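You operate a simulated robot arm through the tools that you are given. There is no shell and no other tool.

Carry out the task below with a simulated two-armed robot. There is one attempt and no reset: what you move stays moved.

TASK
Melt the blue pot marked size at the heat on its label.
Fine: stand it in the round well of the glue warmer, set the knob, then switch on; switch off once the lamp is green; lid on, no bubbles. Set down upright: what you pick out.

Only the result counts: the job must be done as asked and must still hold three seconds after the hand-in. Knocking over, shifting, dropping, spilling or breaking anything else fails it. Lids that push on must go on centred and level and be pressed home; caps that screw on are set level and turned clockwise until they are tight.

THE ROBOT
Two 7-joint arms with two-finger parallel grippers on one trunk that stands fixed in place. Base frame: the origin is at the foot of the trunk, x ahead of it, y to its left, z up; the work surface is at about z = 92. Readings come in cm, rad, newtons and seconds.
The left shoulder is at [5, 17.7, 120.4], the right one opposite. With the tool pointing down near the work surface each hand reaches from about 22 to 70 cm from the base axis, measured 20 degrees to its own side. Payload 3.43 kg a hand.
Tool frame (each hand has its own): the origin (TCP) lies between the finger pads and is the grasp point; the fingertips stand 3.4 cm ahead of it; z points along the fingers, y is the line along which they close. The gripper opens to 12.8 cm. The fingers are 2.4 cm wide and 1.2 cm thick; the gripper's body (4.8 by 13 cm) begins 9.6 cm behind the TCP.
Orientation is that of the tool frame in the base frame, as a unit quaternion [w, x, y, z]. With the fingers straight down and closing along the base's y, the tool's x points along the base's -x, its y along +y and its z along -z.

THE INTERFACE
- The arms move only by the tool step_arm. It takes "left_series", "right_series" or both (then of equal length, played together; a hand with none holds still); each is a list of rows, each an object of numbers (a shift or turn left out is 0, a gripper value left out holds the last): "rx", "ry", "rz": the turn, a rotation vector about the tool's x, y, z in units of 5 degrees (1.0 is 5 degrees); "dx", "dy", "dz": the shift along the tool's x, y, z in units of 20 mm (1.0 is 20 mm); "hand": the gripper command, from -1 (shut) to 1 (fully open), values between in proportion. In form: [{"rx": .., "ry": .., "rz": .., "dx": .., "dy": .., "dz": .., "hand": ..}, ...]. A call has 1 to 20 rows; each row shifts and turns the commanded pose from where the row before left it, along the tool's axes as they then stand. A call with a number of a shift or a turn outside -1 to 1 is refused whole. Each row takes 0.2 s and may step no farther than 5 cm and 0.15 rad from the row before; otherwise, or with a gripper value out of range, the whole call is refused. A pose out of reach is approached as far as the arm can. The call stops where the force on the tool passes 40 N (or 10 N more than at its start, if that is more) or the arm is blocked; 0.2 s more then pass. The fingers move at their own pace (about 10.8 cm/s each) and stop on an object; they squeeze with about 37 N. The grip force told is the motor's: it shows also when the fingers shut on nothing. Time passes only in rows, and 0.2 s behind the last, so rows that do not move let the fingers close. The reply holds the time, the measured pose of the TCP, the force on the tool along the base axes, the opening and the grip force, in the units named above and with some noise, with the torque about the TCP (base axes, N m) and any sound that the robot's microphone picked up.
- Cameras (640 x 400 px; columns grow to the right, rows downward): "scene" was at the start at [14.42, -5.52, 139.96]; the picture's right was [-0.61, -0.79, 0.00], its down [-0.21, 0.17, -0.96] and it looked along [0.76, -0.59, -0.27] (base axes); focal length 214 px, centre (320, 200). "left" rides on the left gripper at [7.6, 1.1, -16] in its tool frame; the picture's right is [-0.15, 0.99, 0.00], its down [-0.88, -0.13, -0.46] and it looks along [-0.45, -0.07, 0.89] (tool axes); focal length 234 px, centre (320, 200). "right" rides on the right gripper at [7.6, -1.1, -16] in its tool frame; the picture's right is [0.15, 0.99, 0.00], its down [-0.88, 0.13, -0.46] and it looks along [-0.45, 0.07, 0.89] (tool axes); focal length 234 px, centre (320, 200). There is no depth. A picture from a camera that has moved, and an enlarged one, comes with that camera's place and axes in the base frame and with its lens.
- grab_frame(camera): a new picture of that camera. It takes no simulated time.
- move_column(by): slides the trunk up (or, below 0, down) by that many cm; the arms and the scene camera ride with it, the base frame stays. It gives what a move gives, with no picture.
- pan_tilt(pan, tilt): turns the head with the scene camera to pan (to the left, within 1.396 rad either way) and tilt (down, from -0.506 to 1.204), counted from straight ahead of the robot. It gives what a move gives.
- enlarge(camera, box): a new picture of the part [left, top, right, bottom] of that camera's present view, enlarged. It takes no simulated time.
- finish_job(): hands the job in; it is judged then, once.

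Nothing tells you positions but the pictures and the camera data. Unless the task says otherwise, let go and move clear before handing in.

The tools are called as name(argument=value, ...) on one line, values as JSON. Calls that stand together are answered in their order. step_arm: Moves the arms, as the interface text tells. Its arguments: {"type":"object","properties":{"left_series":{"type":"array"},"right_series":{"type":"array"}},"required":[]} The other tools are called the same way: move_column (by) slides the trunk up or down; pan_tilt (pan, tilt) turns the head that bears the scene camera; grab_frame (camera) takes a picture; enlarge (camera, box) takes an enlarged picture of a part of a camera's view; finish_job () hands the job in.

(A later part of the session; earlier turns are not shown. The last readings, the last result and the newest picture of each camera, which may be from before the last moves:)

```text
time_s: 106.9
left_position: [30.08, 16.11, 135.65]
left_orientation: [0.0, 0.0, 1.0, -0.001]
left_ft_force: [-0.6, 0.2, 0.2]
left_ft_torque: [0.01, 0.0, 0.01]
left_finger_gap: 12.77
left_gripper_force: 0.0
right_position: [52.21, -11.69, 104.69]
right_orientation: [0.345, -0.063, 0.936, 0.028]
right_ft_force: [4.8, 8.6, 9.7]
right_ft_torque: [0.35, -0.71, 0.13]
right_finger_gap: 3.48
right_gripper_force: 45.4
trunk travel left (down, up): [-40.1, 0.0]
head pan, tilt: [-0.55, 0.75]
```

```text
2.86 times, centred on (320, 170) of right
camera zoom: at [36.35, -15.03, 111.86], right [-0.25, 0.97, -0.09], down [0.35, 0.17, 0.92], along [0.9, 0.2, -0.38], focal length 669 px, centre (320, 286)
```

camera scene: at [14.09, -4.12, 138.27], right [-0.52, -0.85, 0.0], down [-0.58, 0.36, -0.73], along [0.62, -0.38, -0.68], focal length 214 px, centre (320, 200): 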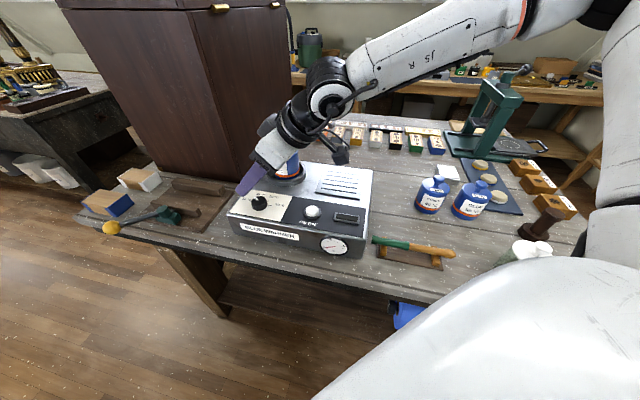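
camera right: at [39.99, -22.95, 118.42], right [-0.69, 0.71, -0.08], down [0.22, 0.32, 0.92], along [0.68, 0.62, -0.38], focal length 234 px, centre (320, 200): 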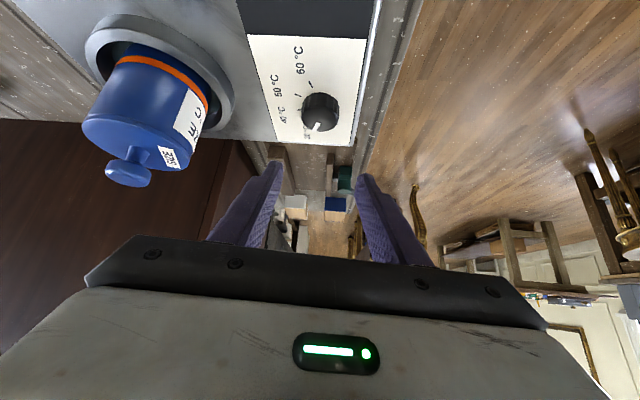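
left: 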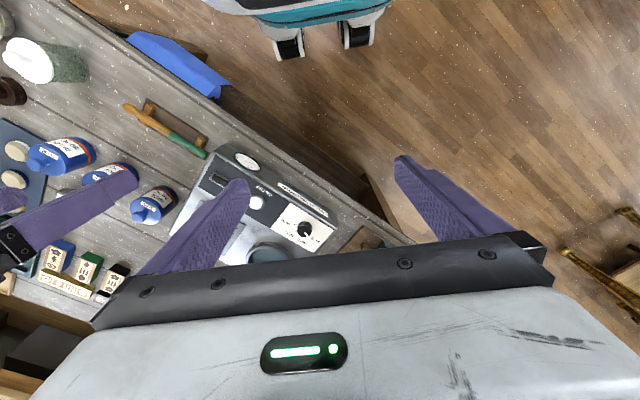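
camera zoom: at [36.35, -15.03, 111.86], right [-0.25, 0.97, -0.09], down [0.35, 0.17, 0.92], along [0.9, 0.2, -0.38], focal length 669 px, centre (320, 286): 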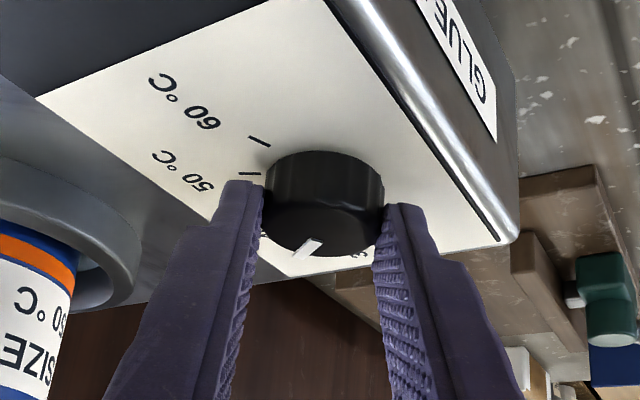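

step_arm(right_series=[{"rx": 0.328, "rz": 0.378, "dy": 0.06}, {"rx": 0.655, "rz": 0.755, "dy": 0.075}, {"rx": 0.328, "rz": 0.378, "dy": 0.04}, {"dx": 0}])

enlarge(camera="right", box=[230, 100, 410, 240])

enlarge(camera="scene", box=[220, 150, 320, 230])

```text
time_s: 107.8
left_position: [30.3, 15.85, 135.39]
left_orientation: [-0.001, -0.001, 1.0, 0.0]
left_ft_force: [-0.8, -1.2, -0.1]
left_ft_torque: [0.09, 0.02, -0.02]
left_finger_gap: 12.79
left_gripper_force: 0.0
right_position: [52.1, -11.48, 104.62]
right_orientation: [0.344, 0.006, 0.939, 0.011]
right_ft_force: [11.9, 17.3, -11.7]
right_ft_torque: [-0.3, -1.05, 0.28]
right_finger_gap: 3.51
right_gripper_force: 44.8
right hand out of reach, approached as far as the arm can: row 2, 3
trunk travel left (down, up): [-40.1, 0.0]
head pan, tilt: [-0.55, 0.75]
stopped in row 4 (right hand): the force on the tool passed its limit at 41 N (the readings are from after the stop); the commanded pose is now the measured one
```

```text
2.86 times, centred on (320, 170) of right
camera zoom: at [35.95, -12.67, 111.92], right [-0.11, 0.99, -0.07], down [0.38, 0.11, 0.92], along [0.92, 0.07, -0.39], focal length 669 px, centre (320, 286)
```

zoom: 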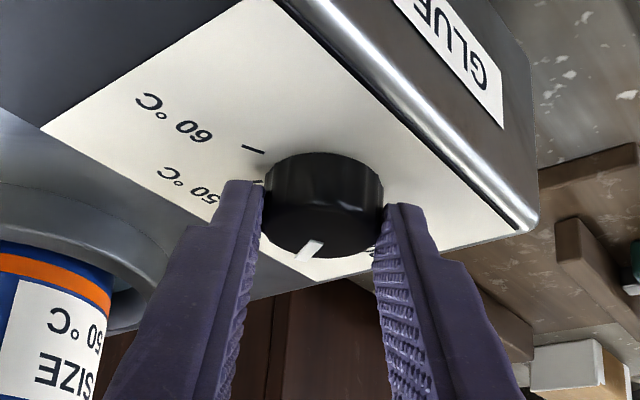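

```text
5.00 times, centred on (270, 190) of scene
camera zoom: at [14.39, -4.13, 138.19], right [-0.52, -0.85, 0.0], down [-0.58, 0.36, -0.73], along [0.62, -0.38, -0.68], focal length 1072 px, centre (570, 250)
```

zoom: 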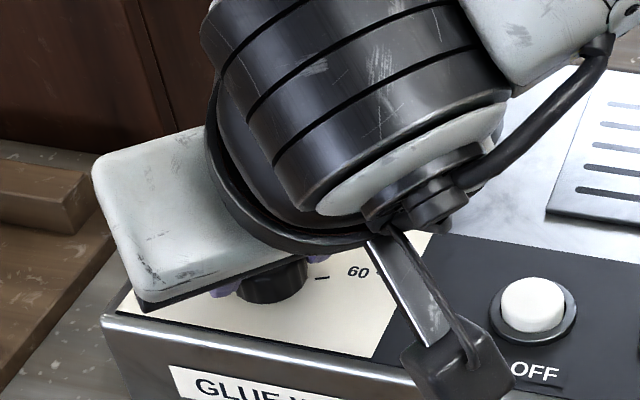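

The limit came at yaw 0 after about 43° of turn. I'll release and check the knob and warmer.

step_arm(right_series=[{"hand": -0.35}, {"hand": -0.2}, {"hand": 0}, {"dx": -0.328, "dz": -0.378}, {"dx": -0.328, "dz": -0.378}, {"dx": -0.328, "dz": -0.378}, {"dx": 0}])

grab_frame(camera="right")

enlarge(camera="right", box=[270, 70, 370, 170])

enlarge(camera="scene", box=[220, 150, 320, 230])

```text
time_s: 109.4
left_position: [30.22, 15.9, 135.6]
left_orientation: [0.0, 0.0, 1.0, 0.0]
left_ft_force: [-0.1, 0.1, -0.4]
left_ft_torque: [0.03, 0.01, 0.03]
left_finger_gap: 12.83
left_gripper_force: 0.0
right_position: [51.95, -11.91, 107.8]
right_orientation: [0.344, 0.01, 0.939, 0.008]
right_ft_force: [0.0, -0.6, -0.9]
right_ft_torque: [-0.02, 0.03, -0.01]
right_finger_gap: 6.38
right_gripper_force: 0.0
trunk travel left (down, up): [-40.1, 0.0]
head pan, tilt: [-0.55, 0.75]
```

```text
taken
camera right: at [35.85, -12.95, 115.11], right [-0.1, 0.99, -0.07], down [0.38, 0.11, 0.92], along [0.92, 0.06, -0.39], focal length 234 px, centre (320, 200)
```

right: 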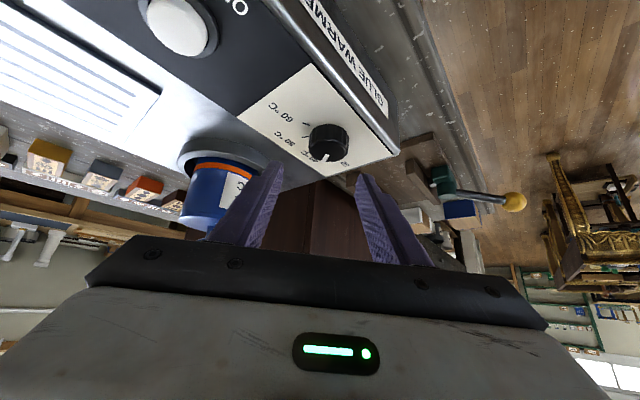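

```text
4.00 times, centred on (320, 120) of right
camera zoom: at [35.85, -12.95, 115.11], right [-0.1, 0.99, -0.07], down [0.38, 0.11, 0.92], along [0.92, 0.06, -0.39], focal length 937 px, centre (320, 520)
```

zoom: 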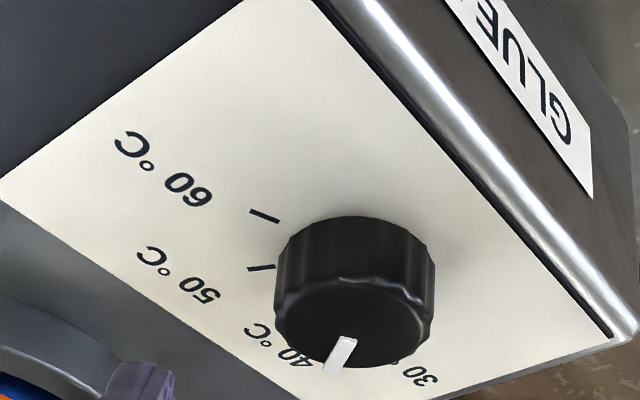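

```text
5.00 times, centred on (270, 190) of scene
camera zoom: at [14.12, -4.13, 138.26], right [-0.52, -0.85, 0.0], down [-0.58, 0.36, -0.73], along [0.62, -0.38, -0.68], focal length 1072 px, centre (570, 250)
```

zoom: 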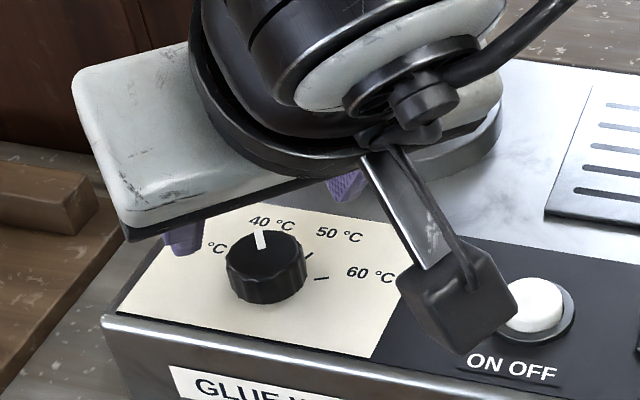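

The knob now points near 40 °C and the warmer is unmoved. I'll yaw back to about -42°, re-centre, and do a second turn.

step_arm(right_series=[{"rx": -0.655, "rz": -0.756}, {"rx": -0.655, "rz": -0.756}, {"rx": -0.655, "rz": -0.756}, {"rx": -0.655, "rz": -0.756}, {"rx": -0.655, "rz": -0.756}, {"rx": -0.655, "rz": -0.756}, {"rx": -0.655, "rz": -0.756}, {"rx": -0.655, "rz": -0.756}, {"rx": -0.393, "rz": -0.454}, {"dy": -0.2}, {"dy": -0.2}, {"dx": 0}])

enlarge(camera="right", box=[230, 80, 410, 220])

```text
time_s: 112.0
left_position: [30.13, 15.83, 135.69]
left_orientation: [0.0, 0.001, 1.0, 0.0]
left_ft_force: [-0.1, 0.2, 0.3]
left_ft_torque: [-0.01, -0.04, -0.01]
left_finger_gap: 12.79
left_gripper_force: 0.2
right_position: [52.39, -12.3, 107.71]
right_orientation: [0.324, -0.333, 0.875, 0.136]
right_ft_force: [-0.1, 0.1, 0.4]
right_ft_torque: [-0.01, -0.01, 0.03]
right_finger_gap: 6.39
right_gripper_force: 0.0
trunk travel left (down, up): [-40.1, 0.0]
head pan, tilt: [-0.55, 0.75]
```

```text
2.86 times, centred on (320, 150) of right
camera zoom: at [41.33, -24.18, 114.7], right [-0.75, 0.66, -0.07], down [0.19, 0.32, 0.93], along [0.63, 0.68, -0.37], focal length 669 px, centre (320, 343)
```

zoom: 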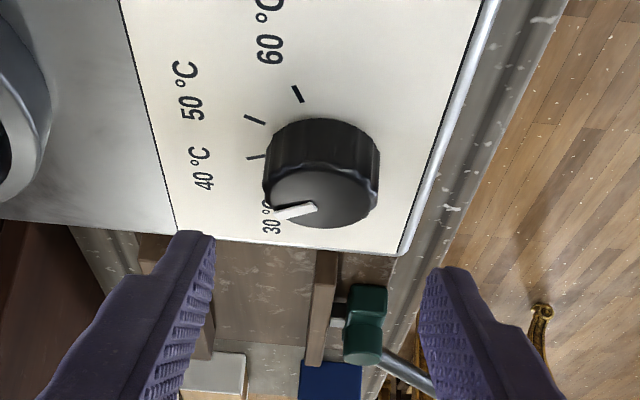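

step_arm(right_series=[{"dx": 0.328, "dz": 0.378, "dy": -0.07}, {"dx": 0.328, "dz": 0.378}, {"dx": 0.328, "dz": 0.378}, {"dx": 0.033, "dz": 0.038}, {"hand": -0.25}, {"hand": -0.35}, {"hand": -1}, {"hand": -1}, {"hand": -1}])

enlarge(camera="right", box=[230, 100, 410, 240])

```text
time_s: 114.0
left_position: [30.15, 15.88, 135.6]
left_orientation: [0.0, 0.001, 1.0, 0.0]
left_ft_force: [0.0, 0.5, 0.2]
left_ft_torque: [-0.02, -0.01, 0.0]
left_finger_gap: 12.79
left_gripper_force: 0.1
right_position: [52.56, -12.64, 104.71]
right_orientation: [0.324, -0.333, 0.875, 0.135]
right_ft_force: [7.5, -8.7, 1.6]
right_ft_torque: [-1.15, -0.27, -0.2]
right_finger_gap: 3.57
right_gripper_force: 44.9
trunk travel left (down, up): [-40.1, 0.0]
head pan, tilt: [-0.55, 0.75]
```

```text
2.86 times, centred on (320, 170) of right
camera zoom: at [41.37, -24.42, 111.69], right [-0.75, 0.66, -0.08], down [0.19, 0.33, 0.93], along [0.64, 0.68, -0.37], focal length 669 px, centre (320, 286)
```

zoom: 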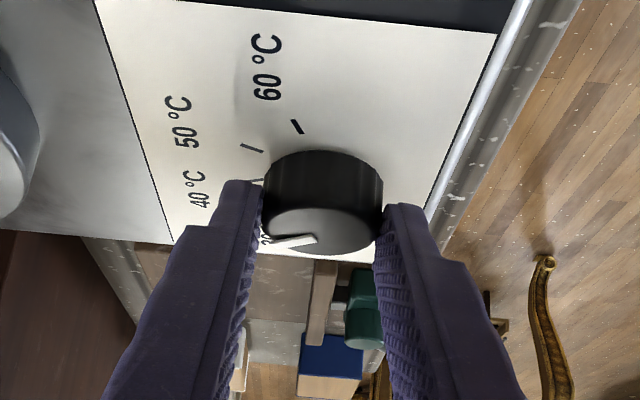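

step_arm(right_series=[{"dy": -0.08}, {"rx": 0.328, "rz": 0.378, "dy": 0.03}, {"rx": 0.655, "rz": 0.755, "dy": 0.059}, {"rx": 0.655, "rz": 0.755, "dy": 0.059}, {"rx": 0.655, "rz": 0.755, "dy": 0.065}, {"rx": 0.655, "rz": 0.755, "dy": 0.07}, {"rx": 0.328, "rz": 0.378, "dy": 0.04}, {"dx": 0}])

enlarge(camera="right", box=[230, 100, 410, 240])

```text
time_s: 115.8
left_position: [30.12, 16.05, 135.64]
left_orientation: [-0.001, -0.001, 1.0, 0.0]
left_ft_force: [1.1, -0.1, -0.4]
left_ft_torque: [-0.01, 0.02, 0.02]
left_finger_gap: 12.8
left_gripper_force: 0.0
right_position: [52.21, -11.94, 104.56]
right_orientation: [0.343, -0.137, 0.927, 0.063]
right_ft_force: [1.0, 2.5, 7.0]
right_ft_torque: [-0.06, -1.03, 0.02]
right_finger_gap: 3.55
right_gripper_force: 44.7
trunk travel left (down, up): [-40.1, 0.0]
head pan, tilt: [-0.55, 0.75]
```

```text
2.86 times, centred on (320, 170) of right
camera zoom: at [37.14, -17.98, 111.86], right [-0.4, 0.91, -0.07], down [0.32, 0.21, 0.92], along [0.86, 0.35, -0.38], focal length 669 px, centre (320, 286)
```

zoom: 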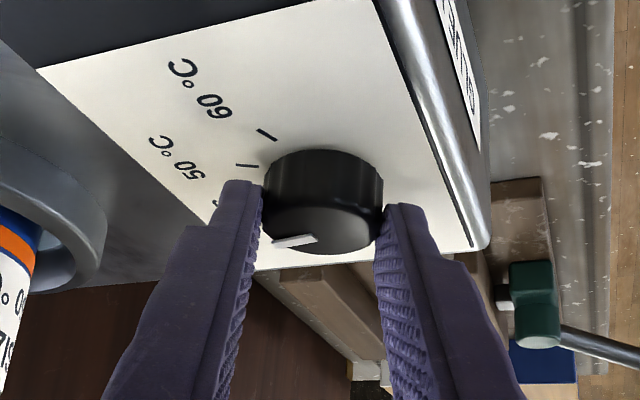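

step_arm(right_series=[{"rx": 0.328, "rz": 0.378, "dy": 0.035}, {"rx": 0.655, "rz": 0.755, "dy": 0.07}, {"rx": 0.328, "rz": 0.378, "dy": 0.035}, {"dx": 0}])

step_arm(right_series=[{"hand": -0.35}, {"hand": -0.2}, {"hand": 0}, {"dx": -0.328, "dz": -0.378}, {"dx": -0.328, "dz": -0.378}, {"dx": -0.328, "dz": -0.378}, {"dx": 0}])

enlarge(camera="right", box=[270, 70, 370, 170])

enlarge(camera="scene", box=[220, 150, 320, 230])

```text
time_s: 116.8
left_position: [30.18, 16.04, 135.63]
left_orientation: [0.0, 0.0, 1.0, -0.001]
left_ft_force: [-0.3, 0.5, 0.2]
left_ft_torque: [0.01, -0.01, -0.01]
left_finger_gap: 12.81
left_gripper_force: 0.0
right_position: [52.04, -11.66, 104.72]
right_orientation: [0.345, -0.054, 0.937, 0.03]
right_ft_force: [2.8, 5.4, 3.5]
right_ft_torque: [-0.24, -1.03, 0.08]
right_finger_gap: 3.55
right_gripper_force: 44.9
trunk travel left (down, up): [-40.1, 0.0]
head pan, tilt: [-0.55, 0.75]
```

```text
time_s: 118.4
left_position: [30.03, 16.02, 135.55]
left_orientation: [-0.001, 0.0, 1.0, -0.001]
left_ft_force: [0.5, -0.3, -0.2]
left_ft_torque: [-0.02, 0.01, -0.02]
left_finger_gap: 12.79
left_gripper_force: 0.1
right_position: [52.43, -11.98, 107.5]
right_orientation: [0.345, -0.056, 0.936, 0.032]
right_ft_force: [-0.5, 0.5, -0.9]
right_ft_torque: [-0.03, -0.01, -0.02]
right_finger_gap: 6.39
right_gripper_force: 0.0
trunk travel left (down, up): [-40.1, 0.0]
head pan, tilt: [-0.55, 0.75]
```

```text
4.00 times, centred on (320, 120) of right
camera zoom: at [36.56, -15.14, 114.83], right [-0.24, 0.97, -0.07], down [0.36, 0.16, 0.92], along [0.9, 0.19, -0.38], focal length 937 px, centre (320, 520)
```

zoom: 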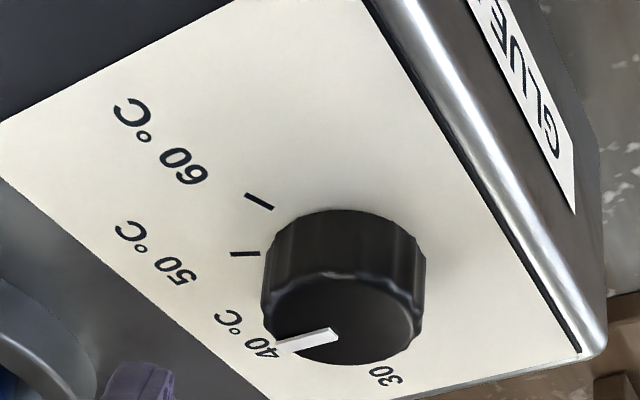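

```text
5.00 times, centred on (270, 190) of scene
camera zoom: at [14.12, -4.13, 138.26], right [-0.52, -0.85, 0.0], down [-0.58, 0.36, -0.73], along [0.62, -0.38, -0.68], focal length 1072 px, centre (570, 250)
```

zoom: 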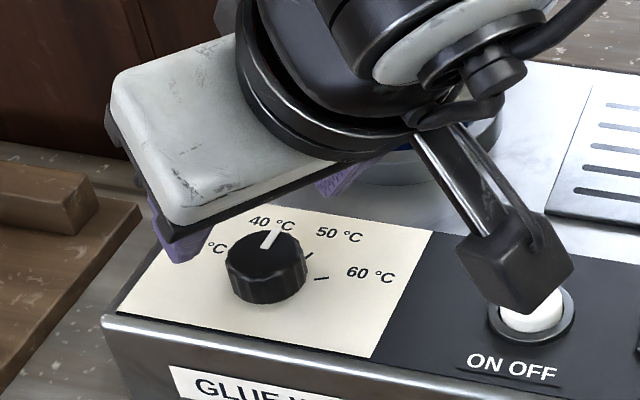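

The pointer is now at about 40 °C, so roughly 42° more is needed. I'll set up for a third turn.

step_arm(right_series=[{"rx": -0.655, "rz": -0.756}, {"rx": -0.655, "rz": -0.756}, {"rx": -0.655, "rz": -0.756}, {"rx": -0.655, "rz": -0.756}, {"rx": -0.655, "rz": -0.756}, {"rx": -0.655, "rz": -0.756}, {"rx": -0.655, "rz": -0.756}, {"rx": -0.131, "rz": -0.151}, {"dy": -0.14, "dx": 0.047, "dz": -0.041}, {"dy": -0.14, "dx": 0.047, "dz": -0.041}, {"dx": 0}])

enlarge(camera="right", box=[230, 80, 410, 220])

```text
time_s: 120.8
left_position: [30.05, 16.03, 135.48]
left_orientation: [0.001, 0.0, 1.0, 0.0]
left_ft_force: [-0.7, 0.6, 0.2]
left_ft_torque: [0.02, -0.03, -0.04]
left_finger_gap: 12.78
left_gripper_force: 0.1
right_position: [52.32, -12.4, 107.75]
right_orientation: [0.324, -0.342, 0.871, 0.139]
right_ft_force: [-0.2, 0.9, 0.1]
right_ft_torque: [0.0, -0.02, 0.03]
right_finger_gap: 6.4
right_gripper_force: 0.0
trunk travel left (down, up): [-40.1, 0.0]
head pan, tilt: [-0.55, 0.75]
```

```text
2.86 times, centred on (320, 150) of right
camera zoom: at [41.43, -24.4, 114.72], right [-0.76, 0.65, -0.08], down [0.19, 0.33, 0.93], along [0.62, 0.69, -0.37], focal length 669 px, centre (320, 343)
```

zoom: 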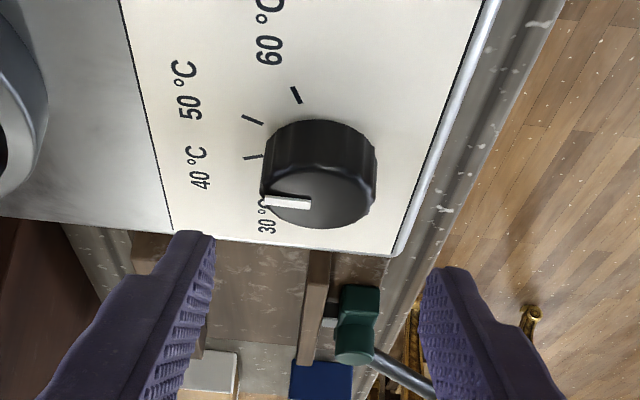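

enlarge(camera="scene", box=[240, 180, 300, 220])

```text
10.00 times, centred on (270, 200) of scene
camera zoom: at [14.11, -4.13, 138.27], right [-0.52, -0.85, 0.0], down [-0.58, 0.36, -0.73], along [0.62, -0.38, -0.68], focal length 2145 px, centre (820, 200)
```

zoom: 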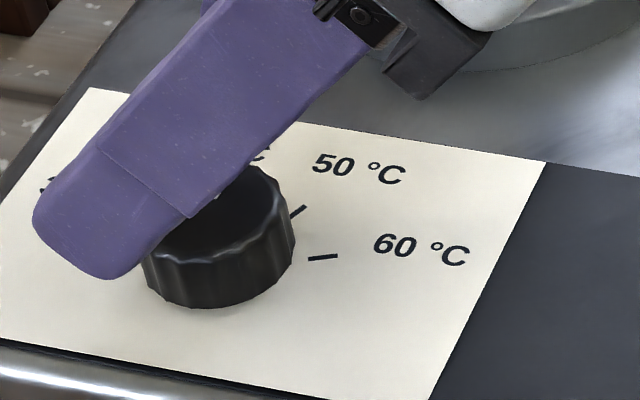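

Combining the views, I put the pointer at about -43° and the 50 mark at about -77°, so roughly 33° more is needed. I'll descend, grip and turn again.

step_arm(right_series=[{"dx": 0.328, "dz": 0.378, "dy": -0.16}, {"dx": 0.328, "dz": 0.378}, {"dx": 0.328, "dz": 0.378}, {"dx": 0.033, "dz": 0.038}, {"hand": -0.25}, {"hand": -0.35}, {"hand": -1}, {"hand": -1}, {"hand": -1}])

enlarge(camera="right", box=[230, 100, 410, 240])

```text
time_s: 122.8
left_position: [30.05, 15.95, 135.63]
left_orientation: [0.0, 0.0, 1.0, 0.0]
left_ft_force: [0.1, 0.0, -0.7]
left_ft_torque: [-0.03, 0.0, -0.02]
left_finger_gap: 12.78
left_gripper_force: 0.0
right_position: [52.63, -12.49, 104.47]
right_orientation: [0.323, -0.342, 0.871, 0.139]
right_ft_force: [-0.4, -0.5, -1.8]
right_ft_torque: [-0.41, -0.56, 0.0]
right_finger_gap: 3.56
right_gripper_force: 44.9
trunk travel left (down, up): [-40.1, 0.0]
head pan, tilt: [-0.55, 0.75]
```

```text
2.86 times, centred on (320, 170) of right
camera zoom: at [41.71, -24.61, 111.54], right [-0.76, 0.65, -0.08], down [0.19, 0.33, 0.93], along [0.62, 0.69, -0.37], focal length 669 px, centre (320, 286)
```

zoom: 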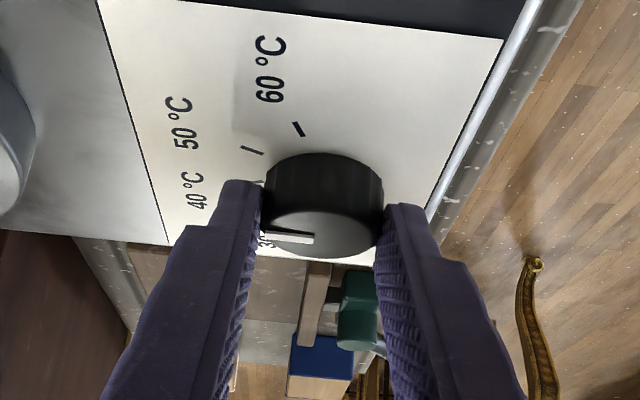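

A clean grip with no side force. I'll turn about 32° clockwise.

step_arm(right_series=[{"rx": 0.459, "rz": 0.529, "dy": 0.04}, {"rx": 0.655, "rz": 0.755, "dy": 0.059}, {"rx": 0.655, "rz": 0.755, "dy": 0.059}, {"rx": 0.655, "rz": 0.755, "dy": 0.059}, {"rx": 0.655, "rz": 0.755, "dy": 0.059}, {"rx": 0.655, "rz": 0.755, "dy": 0.059}, {"rx": 0.459, "rz": 0.529, "dy": 0.04}, {"dx": 0}])

step_arm(right_series=[{"hand": -0.35}, {"hand": -0.2}, {"hand": 0}, {"dx": -0.328, "dz": -0.378}, {"dx": -0.328, "dz": -0.378}, {"dx": -0.328, "dz": -0.378}, {"dx": 0}])

enlarge(camera="right", box=[270, 70, 370, 170])

enlarge(camera="scene", box=[240, 180, 300, 220])

```text
time_s: 124.6
left_position: [30.2, 16.04, 135.47]
left_orientation: [0.0, 0.0, 1.0, -0.001]
left_ft_force: [-0.2, 0.1, -0.5]
left_ft_torque: [-0.04, -0.03, 0.02]
left_finger_gap: 12.78
left_gripper_force: 0.1
right_position: [52.1, -11.8, 104.64]
right_orientation: [0.344, -0.088, 0.934, 0.044]
right_ft_force: [3.4, 7.7, -4.9]
right_ft_torque: [-0.3, -0.9, 0.13]
right_finger_gap: 3.57
right_gripper_force: 44.9
trunk travel left (down, up): [-40.1, 0.0]
head pan, tilt: [-0.55, 0.75]
```

```text
time_s: 126.2
left_position: [30.03, 15.9, 135.48]
left_orientation: [0.0, 0.0, 1.0, 0.0]
left_ft_force: [-0.8, 0.1, 0.2]
left_ft_torque: [-0.01, 0.01, -0.03]
left_finger_gap: 12.84
left_gripper_force: 0.1
right_position: [52.31, -12.0, 107.6]
right_orientation: [0.344, -0.089, 0.934, 0.044]
right_ft_force: [-0.2, -0.5, 0.1]
right_ft_torque: [-0.01, -0.01, 0.0]
right_finger_gap: 6.42
right_gripper_force: 0.0
trunk travel left (down, up): [-40.1, 0.0]
head pan, tilt: [-0.55, 0.75]
```

```text
4.00 times, centred on (320, 120) of right
camera zoom: at [36.7, -16.33, 114.79], right [-0.3, 0.95, -0.07], down [0.34, 0.18, 0.92], along [0.89, 0.25, -0.38], focal length 937 px, centre (320, 520)
```

zoom: 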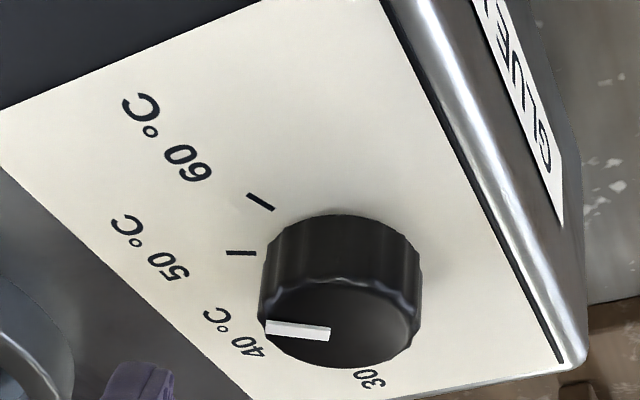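

```text
10.00 times, centred on (270, 200) of scene
camera zoom: at [14.12, -4.14, 138.26], right [-0.52, -0.85, 0.0], down [-0.58, 0.36, -0.73], along [0.62, -0.38, -0.68], focal length 2145 px, centre (820, 200)
```

zoom: 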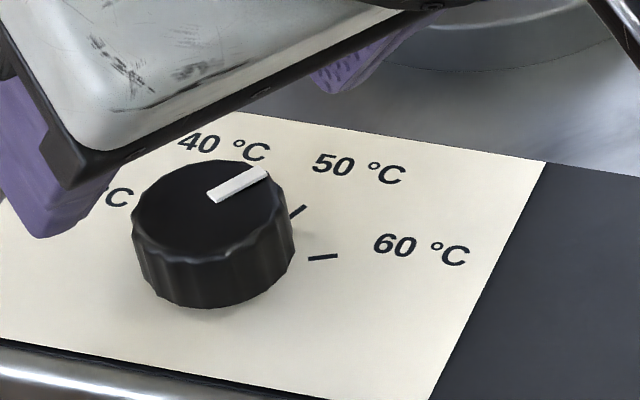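

The pointer is now slightly past the 50 mark, by about 12°. I'll re-grip at a comfortable yaw and turn back a little.

step_arm(right_series=[{"rx": -0.655, "rz": -0.756}, {"rx": -0.655, "rz": -0.756}, {"rx": -0.655, "rz": -0.756}, {"dy": -0.06}, {"dx": 0.328, "dz": 0.378}, {"dx": 0.328, "dz": 0.378}, {"dx": 0.32, "dz": 0.37}, {"dx": 0}])

enlarge(camera="right", box=[230, 100, 410, 240])

```text
time_s: 128.0
left_position: [29.99, 15.84, 135.61]
left_orientation: [0.001, 0.0, 1.0, 0.001]
left_ft_force: [-0.4, 0.2, 0.1]
left_ft_torque: [0.02, 0.01, 0.01]
left_finger_gap: 12.78
left_gripper_force: 0.1
right_position: [52.26, -12.14, 104.7]
right_orientation: [0.338, -0.209, 0.913, 0.089]
right_ft_force: [0.8, 0.3, -0.2]
right_ft_torque: [-0.01, -0.02, 0.0]
right_finger_gap: 6.42
right_gripper_force: 0.1
trunk travel left (down, up): [-40.1, 0.0]
head pan, tilt: [-0.55, 0.75]
```

```text
2.86 times, centred on (320, 170) of right
camera zoom: at [38.34, -20.35, 111.79], right [-0.54, 0.84, -0.07], down [0.28, 0.26, 0.92], along [0.79, 0.48, -0.38], focal length 669 px, centre (320, 286)
```

zoom: 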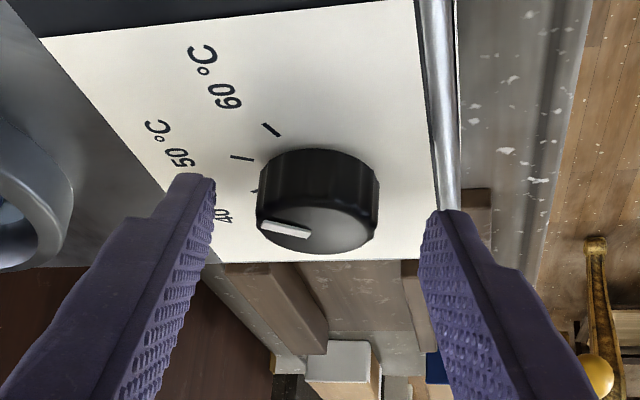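

step_arm(right_series=[{"hand": -0.25}, {"hand": -0.35}, {"hand": -1}, {"hand": -1}, {"hand": -1}, {"rx": -0.459, "rz": -0.529, "dy": -0.04}, {"rx": -0.655, "rz": -0.755, "dy": -0.059}, {"rx": -0.59, "rz": -0.68, "dy": -0.053}, {"dx": 0}])

step_arm(right_series=[{"hand": -0.35}, {"hand": -0.2}, {"hand": 0}, {"dx": -0.328, "dz": -0.378}, {"dx": -0.328, "dz": -0.378}, {"dx": -0.328, "dz": -0.378}, {"dx": 0}])

enlarge(camera="right", box=[270, 70, 370, 170])

enlarge(camera="scene", box=[240, 180, 300, 220])

```text
time_s: 130.0
left_position: [30.02, 15.91, 135.67]
left_orientation: [-0.001, 0.0, 1.0, 0.0]
left_ft_force: [0.8, 0.0, 0.6]
left_ft_torque: [0.02, -0.02, -0.02]
left_finger_gap: 12.8
left_gripper_force: 0.1
right_position: [52.45, -12.51, 104.65]
right_orientation: [0.329, -0.311, 0.882, 0.128]
right_ft_force: [2.9, -8.3, 7.9]
right_ft_torque: [-1.64, 0.1, -0.19]
right_finger_gap: 3.49
right_gripper_force: 44.8
trunk travel left (down, up): [-40.1, 0.0]
head pan, tilt: [-0.55, 0.75]
```

```text
time_s: 131.6
left_position: [30.16, 15.87, 135.66]
left_orientation: [0.0, 0.001, 1.0, 0.0]
left_ft_force: [0.7, 1.2, -0.4]
left_ft_torque: [-0.02, -0.02, 0.01]
left_finger_gap: 12.81
left_gripper_force: 0.1
right_position: [52.57, -12.51, 107.7]
right_orientation: [0.328, -0.311, 0.883, 0.127]
right_ft_force: [0.2, 0.9, -0.2]
right_ft_torque: [-0.01, 0.01, 0.02]
right_finger_gap: 6.38
right_gripper_force: 0.0
trunk travel left (down, up): [-40.1, 0.0]
head pan, tilt: [-0.55, 0.75]
```

```text
4.00 times, centred on (320, 120) of right
camera zoom: at [40.8, -23.7, 114.7], right [-0.71, 0.7, -0.08], down [0.21, 0.32, 0.93], along [0.67, 0.64, -0.37], focal length 937 px, centre (320, 520)
```

zoom: 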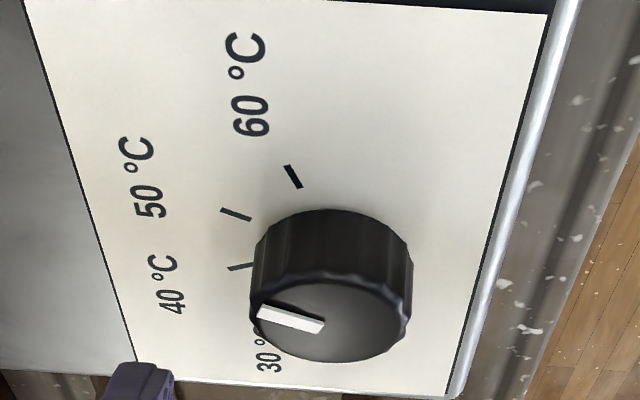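

```text
10.00 times, centred on (270, 200) of scene
camera zoom: at [14.12, -4.12, 138.26], right [-0.52, -0.85, 0.0], down [-0.58, 0.36, -0.73], along [0.62, -0.38, -0.68], focal length 2145 px, centre (820, 200)
```

zoom: 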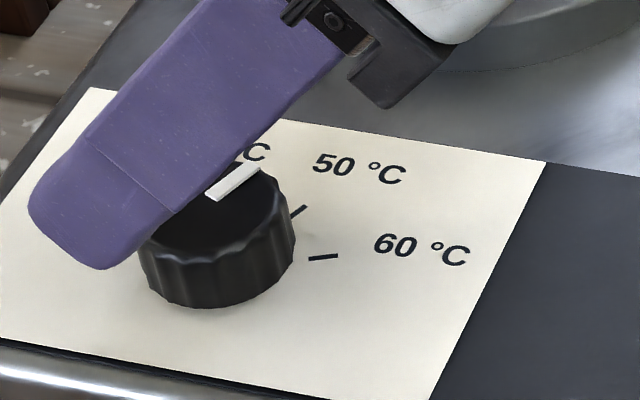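

The pointer now looks parallel to the 50 mark. I'll raise the hand for a clearer check.

step_arm(right_series=[{"dx": 0.5, "dz": -0.8}, {"dx": 0.5, "dz": -0.8}, {"dx": 0.5, "dz": -0.8}, {"dx": 0}])

enlarge(camera="scene", box=[240, 180, 300, 220])

grab_frame(camera="right")

```text
time_s: 132.6
left_position: [30.14, 15.88, 135.62]
left_orientation: [0.0, 0.0, 1.0, 0.0]
left_ft_force: [0.5, -0.1, -0.5]
left_ft_torque: [0.01, 0.01, -0.01]
left_finger_gap: 12.81
left_gripper_force: 0.1
right_position: [48.57, -15.89, 109.21]
right_orientation: [0.328, -0.311, 0.883, 0.128]
right_ft_force: [0.0, 0.0, 0.1]
right_ft_torque: [0.0, 0.0, 0.01]
right_finger_gap: 6.4
right_gripper_force: 0.0
trunk travel left (down, up): [-40.1, 0.0]
head pan, tilt: [-0.55, 0.75]
```

```text
10.00 times, centred on (270, 200) of scene
camera zoom: at [14.13, -4.1, 138.26], right [-0.52, -0.85, 0.0], down [-0.58, 0.36, -0.73], along [0.62, -0.38, -0.68], focal length 2145 px, centre (820, 200)
```

zoom: 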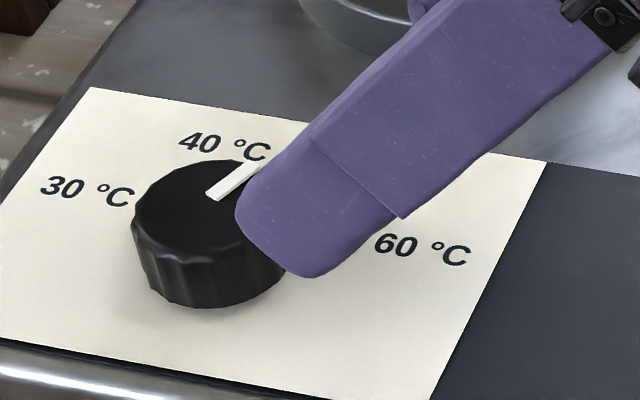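

```text
taken
camera right: at [36.72, -27.14, 116.12], right [-0.71, 0.7, -0.07], down [0.21, 0.32, 0.93], along [0.67, 0.64, -0.37], focal length 234 px, centre (320, 200)
```

right: 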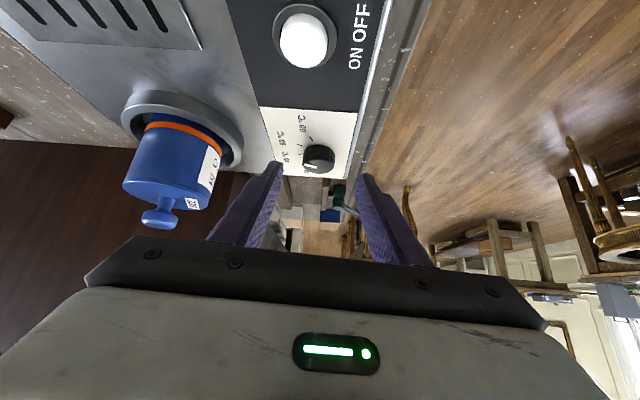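

Next is the button at about (45.4, -21.1). I'll retreat up and back, unwind the yaw, then bring the hand upright above it.

step_arm(right_series=[{"dx": 0.1, "dz": -0.75, "dy": -0.21}, {"dx": 0.1, "dz": -0.75, "dy": -0.21}, {"dx": 0.1, "dz": -0.75, "dy": -0.21}, {"dx": 0.1, "dz": -0.75, "dy": -0.21}, {"dx": 0.1, "dz": -0.75, "dy": -0.21}, {"rx": 0.655, "rz": 0.756}, {"rx": 0.655, "rz": 0.756}, {"rx": 0.655, "rz": 0.756}, {"rx": 0.655, "rz": 0.756}, {"rx": 0.655, "rz": 0.756}, {"rx": 0.655, "rz": 0.756}, {"rx": 0.655, "rz": 0.756}, {"rx": 0.524, "rz": 0.605}, {"dx": 0}])

step_arm(right_series=[{"ry": 1}, {"ry": 1}, {"ry": 1}, {"ry": 1}, {"ry": 1}, {"ry": 1}, {"ry": 1}, {"ry": 1}, {"dx": 0}])

grab_frame(camera="right")

enlarge(camera="scene", box=[240, 180, 300, 220])

grab_frame(camera="scene")

```text
time_s: 135.6
left_position: [30.03, 15.8, 135.62]
left_orientation: [0.0, 0.001, 1.0, 0.0]
left_ft_force: [1.0, 0.3, 0.0]
left_ft_torque: [0.0, 0.01, -0.01]
left_finger_gap: 12.8
left_gripper_force: 0.1
right_position: [45.3, -21.17, 114.26]
right_orientation: [0.345, 0.002, 0.938, 0.009]
right_ft_force: [-0.2, -0.7, -0.5]
right_ft_torque: [0.02, 0.01, 0.01]
right_finger_gap: 6.41
right_gripper_force: 0.1
trunk travel left (down, up): [-40.1, 0.0]
head pan, tilt: [-0.55, 0.75]
```

```text
time_s: 137.6
left_position: [30.02, 15.9, 135.58]
left_orientation: [0.0, 0.0, 1.0, 0.0]
left_ft_force: [0.4, 0.2, -0.1]
left_ft_torque: [0.0, -0.01, 0.0]
left_finger_gap: 12.79
left_gripper_force: 0.0
right_position: [45.28, -21.1, 114.18]
right_orientation: [0.003, -0.004, 1.0, 0.01]
right_ft_force: [0.3, -0.4, -0.7]
right_ft_torque: [0.02, 0.01, -0.01]
right_finger_gap: 6.38
right_gripper_force: 0.1
trunk travel left (down, up): [-40.1, 0.0]
head pan, tilt: [-0.55, 0.75]
```

```text
taken
camera right: at [37.59, -22.55, 130.06], right [-0.15, 0.99, 0.02], down [0.88, 0.13, 0.46], along [0.45, 0.09, -0.89], focal length 234 px, centre (320, 200)
```

right: 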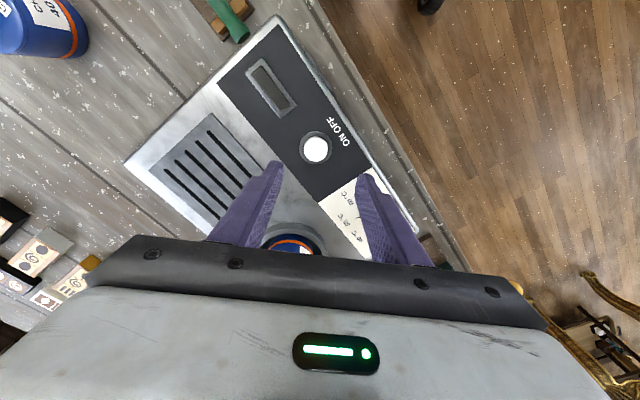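

```text
10.00 times, centred on (270, 200) of scene
camera zoom: at [14.07, -4.12, 138.27], right [-0.52, -0.85, 0.0], down [-0.58, 0.36, -0.73], along [0.62, -0.38, -0.68], focal length 2145 px, centre (820, 200)
```

zoom: 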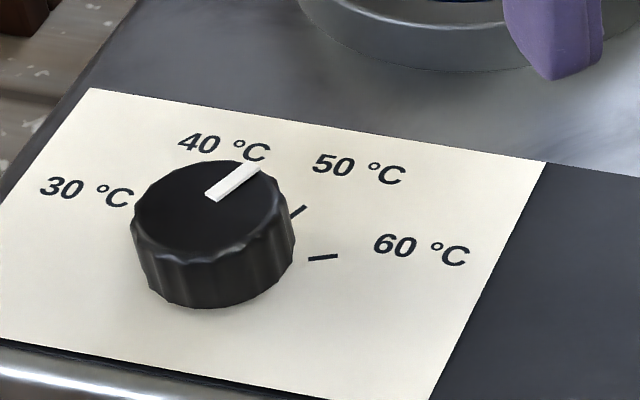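

```text
taken
camera scene: at [14.07, -4.12, 138.27], right [-0.52, -0.85, 0.0], down [-0.58, 0.36, -0.73], along [0.62, -0.38, -0.68], focal length 214 px, centre (320, 200)
```

scene: 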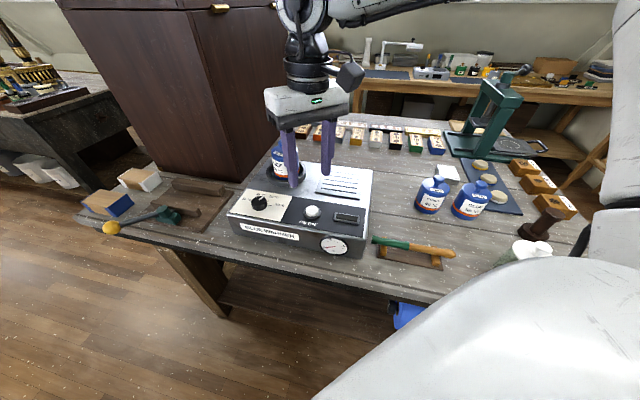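

From the clear view the pointer lies along the 50 mark. I'll close the fingers for pressing the button and verify the knob from above.

step_arm(right_series=[{"hand": -1, "rx": -0.22}, {"hand": -1}, {"hand": -1}, {"hand": -1}])

enlarge(camera="right", box=[310, 150, 430, 250])

enlarge(camera="right", box=[220, 40, 380, 240])

```text
time_s: 138.6
left_position: [30.18, 15.95, 135.58]
left_orientation: [0.0, 0.0, 1.0, 0.001]
left_ft_force: [-0.3, -0.1, 0.1]
left_ft_torque: [0.0, 0.02, 0.05]
left_finger_gap: 12.81
left_gripper_force: 0.0
right_position: [45.38, -21.21, 114.13]
right_orientation: [0.003, -0.002, 1.0, 0.019]
right_ft_force: [0.4, -0.2, -0.5]
right_ft_torque: [-0.03, -0.01, 0.05]
right_finger_gap: 0.0
right_gripper_force: 33.0
trunk travel left (down, up): [-40.1, 0.0]
head pan, tilt: [-0.55, 0.75]
```

```text
4.00 times, centred on (370, 200) of right
camera zoom: at [37.62, -22.89, 129.97], right [-0.15, 0.99, 0.04], down [0.88, 0.12, 0.47], along [0.46, 0.1, -0.88], focal length 937 px, centre (120, 200)
```

zoom: 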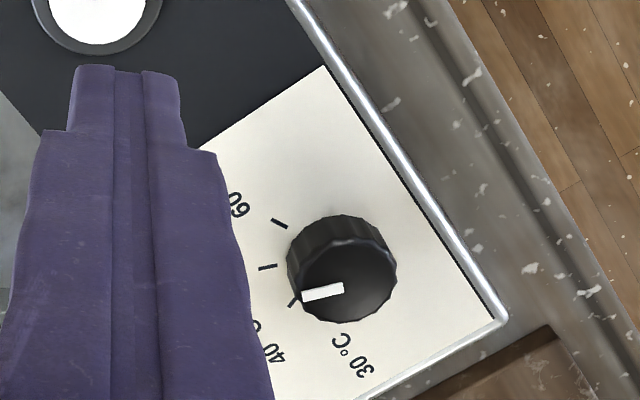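

```text
2.00 times, centred on (300, 140) of right
camera zoom: at [37.62, -22.89, 129.97], right [-0.15, 0.99, 0.04], down [0.88, 0.12, 0.47], along [0.46, 0.1, -0.88], focal length 468 px, centre (360, 320)
```

zoom: 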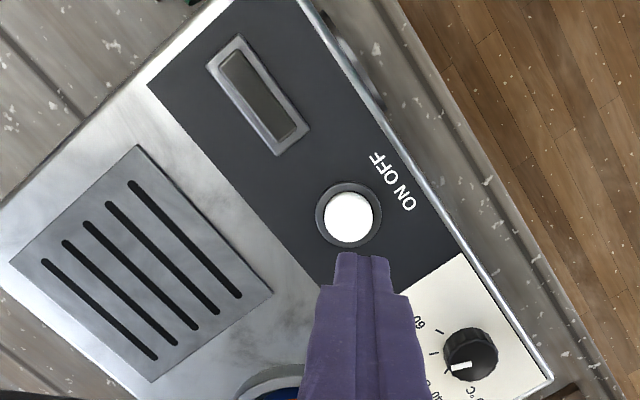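

The top view confirms the pointer is aligned with 50 °C to within a few degrees. I'll level the hand and go down to just above the button.

step_arm(right_series=[{"rx": 0.44}, {"dz": 0.8}, {"dz": 0.8}, {"dz": 0.8}, {"dz": 0.8}, {"dz": 0.8}, {"dz": 0}])

enlarge(camera="right", box=[240, 100, 400, 240])

enlarge(camera="scene", box=[270, 170, 390, 260])

```text
time_s: 140.2
left_position: [30.17, 15.93, 135.66]
left_orientation: [0.0, 0.0, 1.0, -0.001]
left_ft_force: [0.3, -1.0, 0.2]
left_ft_torque: [-0.03, -0.01, 0.0]
left_finger_gap: 12.8
left_gripper_force: 0.0
right_position: [45.41, -21.26, 106.13]
right_orientation: [0.003, -0.002, 1.0, 0.0]
right_ft_force: [-0.4, 0.4, 1.4]
right_ft_torque: [0.0, 0.0, -0.01]
right_finger_gap: 0.03
right_gripper_force: 33.3
trunk travel left (down, up): [-40.1, 0.0]
head pan, tilt: [-0.55, 0.75]
```

```text
2.86 times, centred on (320, 170) of right
camera zoom: at [37.73, -22.34, 122.07], right [-0.15, 0.99, 0.0], down [0.88, 0.13, 0.46], along [0.46, 0.07, -0.89], focal length 669 px, centre (320, 286)
```

zoom: 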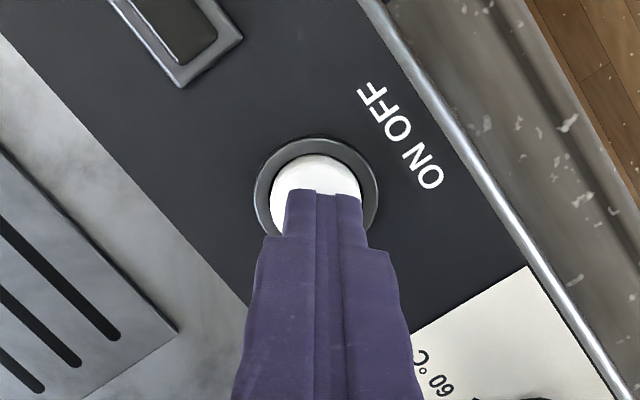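

```text
4.44 times, centred on (330, 215) of scene
camera zoom: at [14.1, -4.12, 138.27], right [-0.52, -0.85, 0.0], down [-0.58, 0.36, -0.73], along [0.62, -0.38, -0.68], focal length 953 px, centre (276, 133)
```

zoom: 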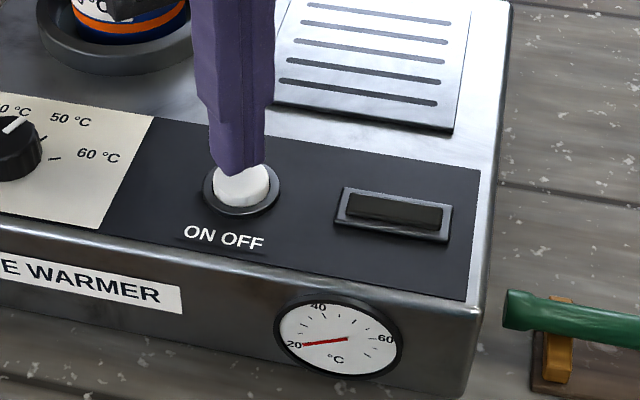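

The closed fingertips are directly above the button. I'll press down in small steps and then check for a click.

step_arm(right_series=[{"dz": 0.25}, {"dz": 0.15}, {"dz": 0.1}, {"dz": 0.1}])

enlarge(camera="scene", box=[270, 170, 390, 260])

```text
time_s: 141.2
left_position: [30.1, 15.83, 135.68]
left_orientation: [0.0, 0.0, 1.0, 0.0]
left_ft_force: [-0.1, 0.3, -0.8]
left_ft_torque: [0.0, -0.04, -0.02]
left_finger_gap: 12.82
left_gripper_force: 0.2
right_position: [45.28, -21.18, 105.02]
right_orientation: [0.003, -0.002, 1.0, 0.0]
right_ft_force: [0.0, -0.3, 1.4]
right_ft_torque: [-0.07, 0.06, 0.01]
right_finger_gap: 0.0
right_gripper_force: 32.9
trunk travel left (down, up): [-40.1, 0.0]
head pan, tilt: [-0.55, 0.75]
```

```text
4.44 times, centred on (330, 215) of scene
camera zoom: at [14.08, -4.14, 138.27], right [-0.52, -0.85, 0.0], down [-0.58, 0.36, -0.73], along [0.62, -0.38, -0.68], focal length 953 px, centre (276, 133)
```

zoom: 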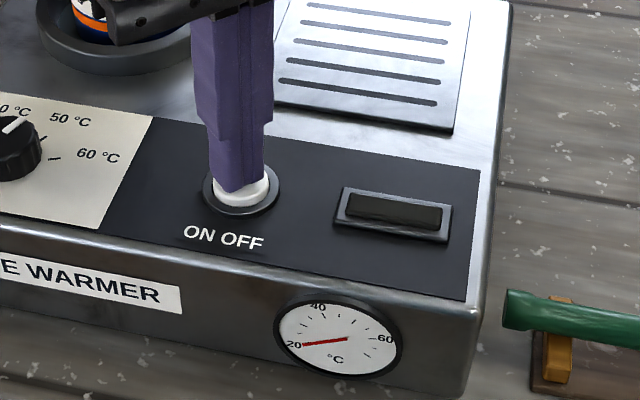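

step_arm(right_series=[{"dz": 0.1}, {"dz": 0.1}])

enlarge(camera="scene", box=[270, 170, 390, 260])

```text
time_s: 141.8
left_position: [30.09, 15.96, 135.72]
left_orientation: [0.001, 0.0, 1.0, 0.0]
left_ft_force: [0.0, 0.2, -0.1]
left_ft_torque: [-0.01, -0.01, 0.0]
left_finger_gap: 12.78
left_gripper_force: 0.0
right_position: [45.31, -21.1, 104.71]
right_orientation: [0.006, -0.002, 1.0, -0.001]
right_ft_force: [-0.3, -0.7, 16.7]
right_ft_torque: [-0.04, 0.19, 0.1]
right_finger_gap: 0.0
right_gripper_force: 33.1
trunk travel left (down, up): [-40.1, 0.0]
head pan, tilt: [-0.55, 0.75]
heard: click
```

```text
4.44 times, centred on (330, 215) of scene
camera zoom: at [13.98, -4.1, 138.31], right [-0.52, -0.85, 0.0], down [-0.58, 0.36, -0.73], along [0.62, -0.38, -0.68], focal length 953 px, centre (276, 133)
```

zoom: 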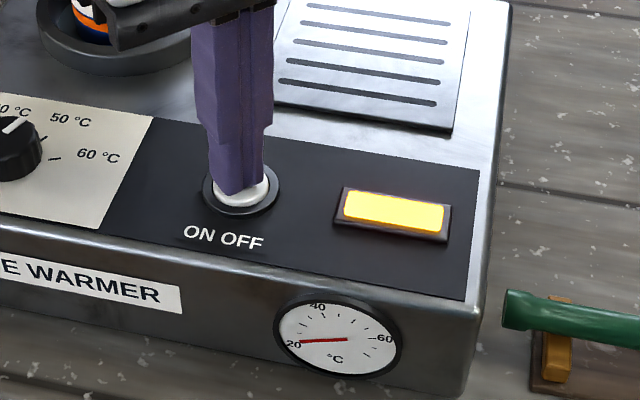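

Click heard and the lamp is amber, so it's on. I'll lift off slightly and wait, watching the lamp and thermometer.

step_arm(right_series=[{"dz": -0.15}, {"dz": -0.2}, {"dz": 0}])

enlarge(camera="scene", box=[270, 170, 390, 260])

```text
time_s: 142.6
left_position: [30.14, 15.92, 135.57]
left_orientation: [0.0, 0.0, 1.0, 0.0]
left_ft_force: [0.2, 0.8, 0.2]
left_ft_torque: [-0.01, 0.01, 0.0]
left_finger_gap: 12.8
left_gripper_force: 0.0
right_position: [45.24, -21.06, 105.12]
right_orientation: [0.002, -0.003, 1.0, 0.0]
right_ft_force: [0.3, -0.5, 0.5]
right_ft_torque: [0.03, 0.03, 0.0]
right_finger_gap: 0.0
right_gripper_force: 32.9
trunk travel left (down, up): [-40.1, 0.0]
head pan, tilt: [-0.55, 0.75]
```

```text
4.44 times, centred on (330, 215) of scene
camera zoom: at [14.11, -4.13, 138.26], right [-0.52, -0.85, 0.0], down [-0.58, 0.36, -0.73], along [0.62, -0.38, -0.68], focal length 953 px, centre (276, 133)
```

zoom: 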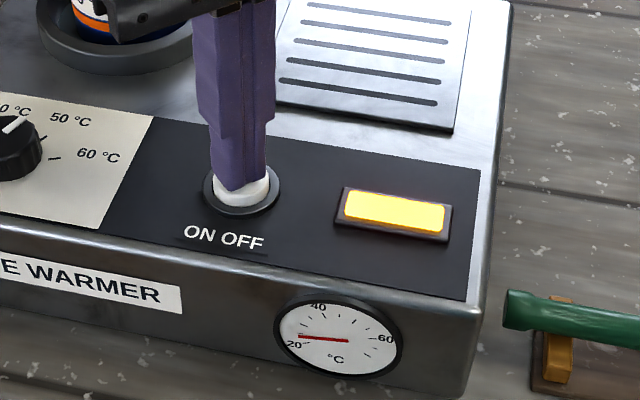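

It's heating and the needle is starting to rise. I'll wait in short steps.

step_arm(right_series=[{"dz": -0.1}, {"dz": 0}, {"dz": 0}, {"dz": 0}, {"dz": 0}])

enlarge(camera="scene", box=[270, 170, 390, 260])

```text
time_s: 143.8
left_position: [30.16, 15.97, 135.42]
left_orientation: [0.001, 0.0, 1.0, 0.0]
left_ft_force: [0.3, -0.1, -0.4]
left_ft_torque: [0.01, -0.02, 0.02]
left_finger_gap: 12.79
left_gripper_force: 0.1
right_position: [45.34, -21.12, 105.45]
right_orientation: [0.003, -0.003, 1.0, 0.0]
right_ft_force: [-0.4, 0.4, 0.5]
right_ft_torque: [-0.02, -0.02, 0.03]
right_finger_gap: 0.0
right_gripper_force: 32.6
trunk travel left (down, up): [-40.1, 0.0]
head pan, tilt: [-0.55, 0.75]
```

```text
4.44 times, centred on (330, 215) of scene
camera zoom: at [14.11, -4.13, 138.27], right [-0.52, -0.85, 0.0], down [-0.58, 0.36, -0.73], along [0.62, -0.38, -0.68], focal length 953 px, centre (276, 133)
```

zoom: 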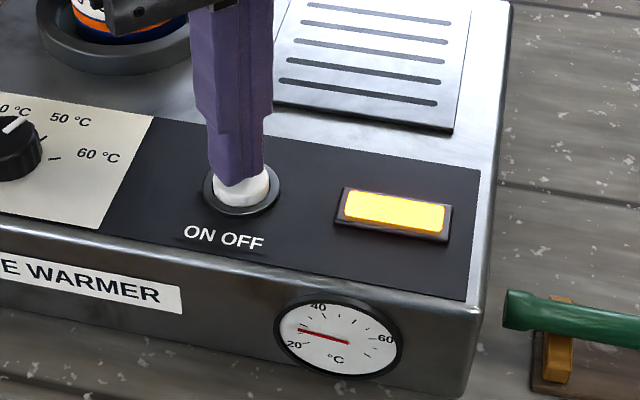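

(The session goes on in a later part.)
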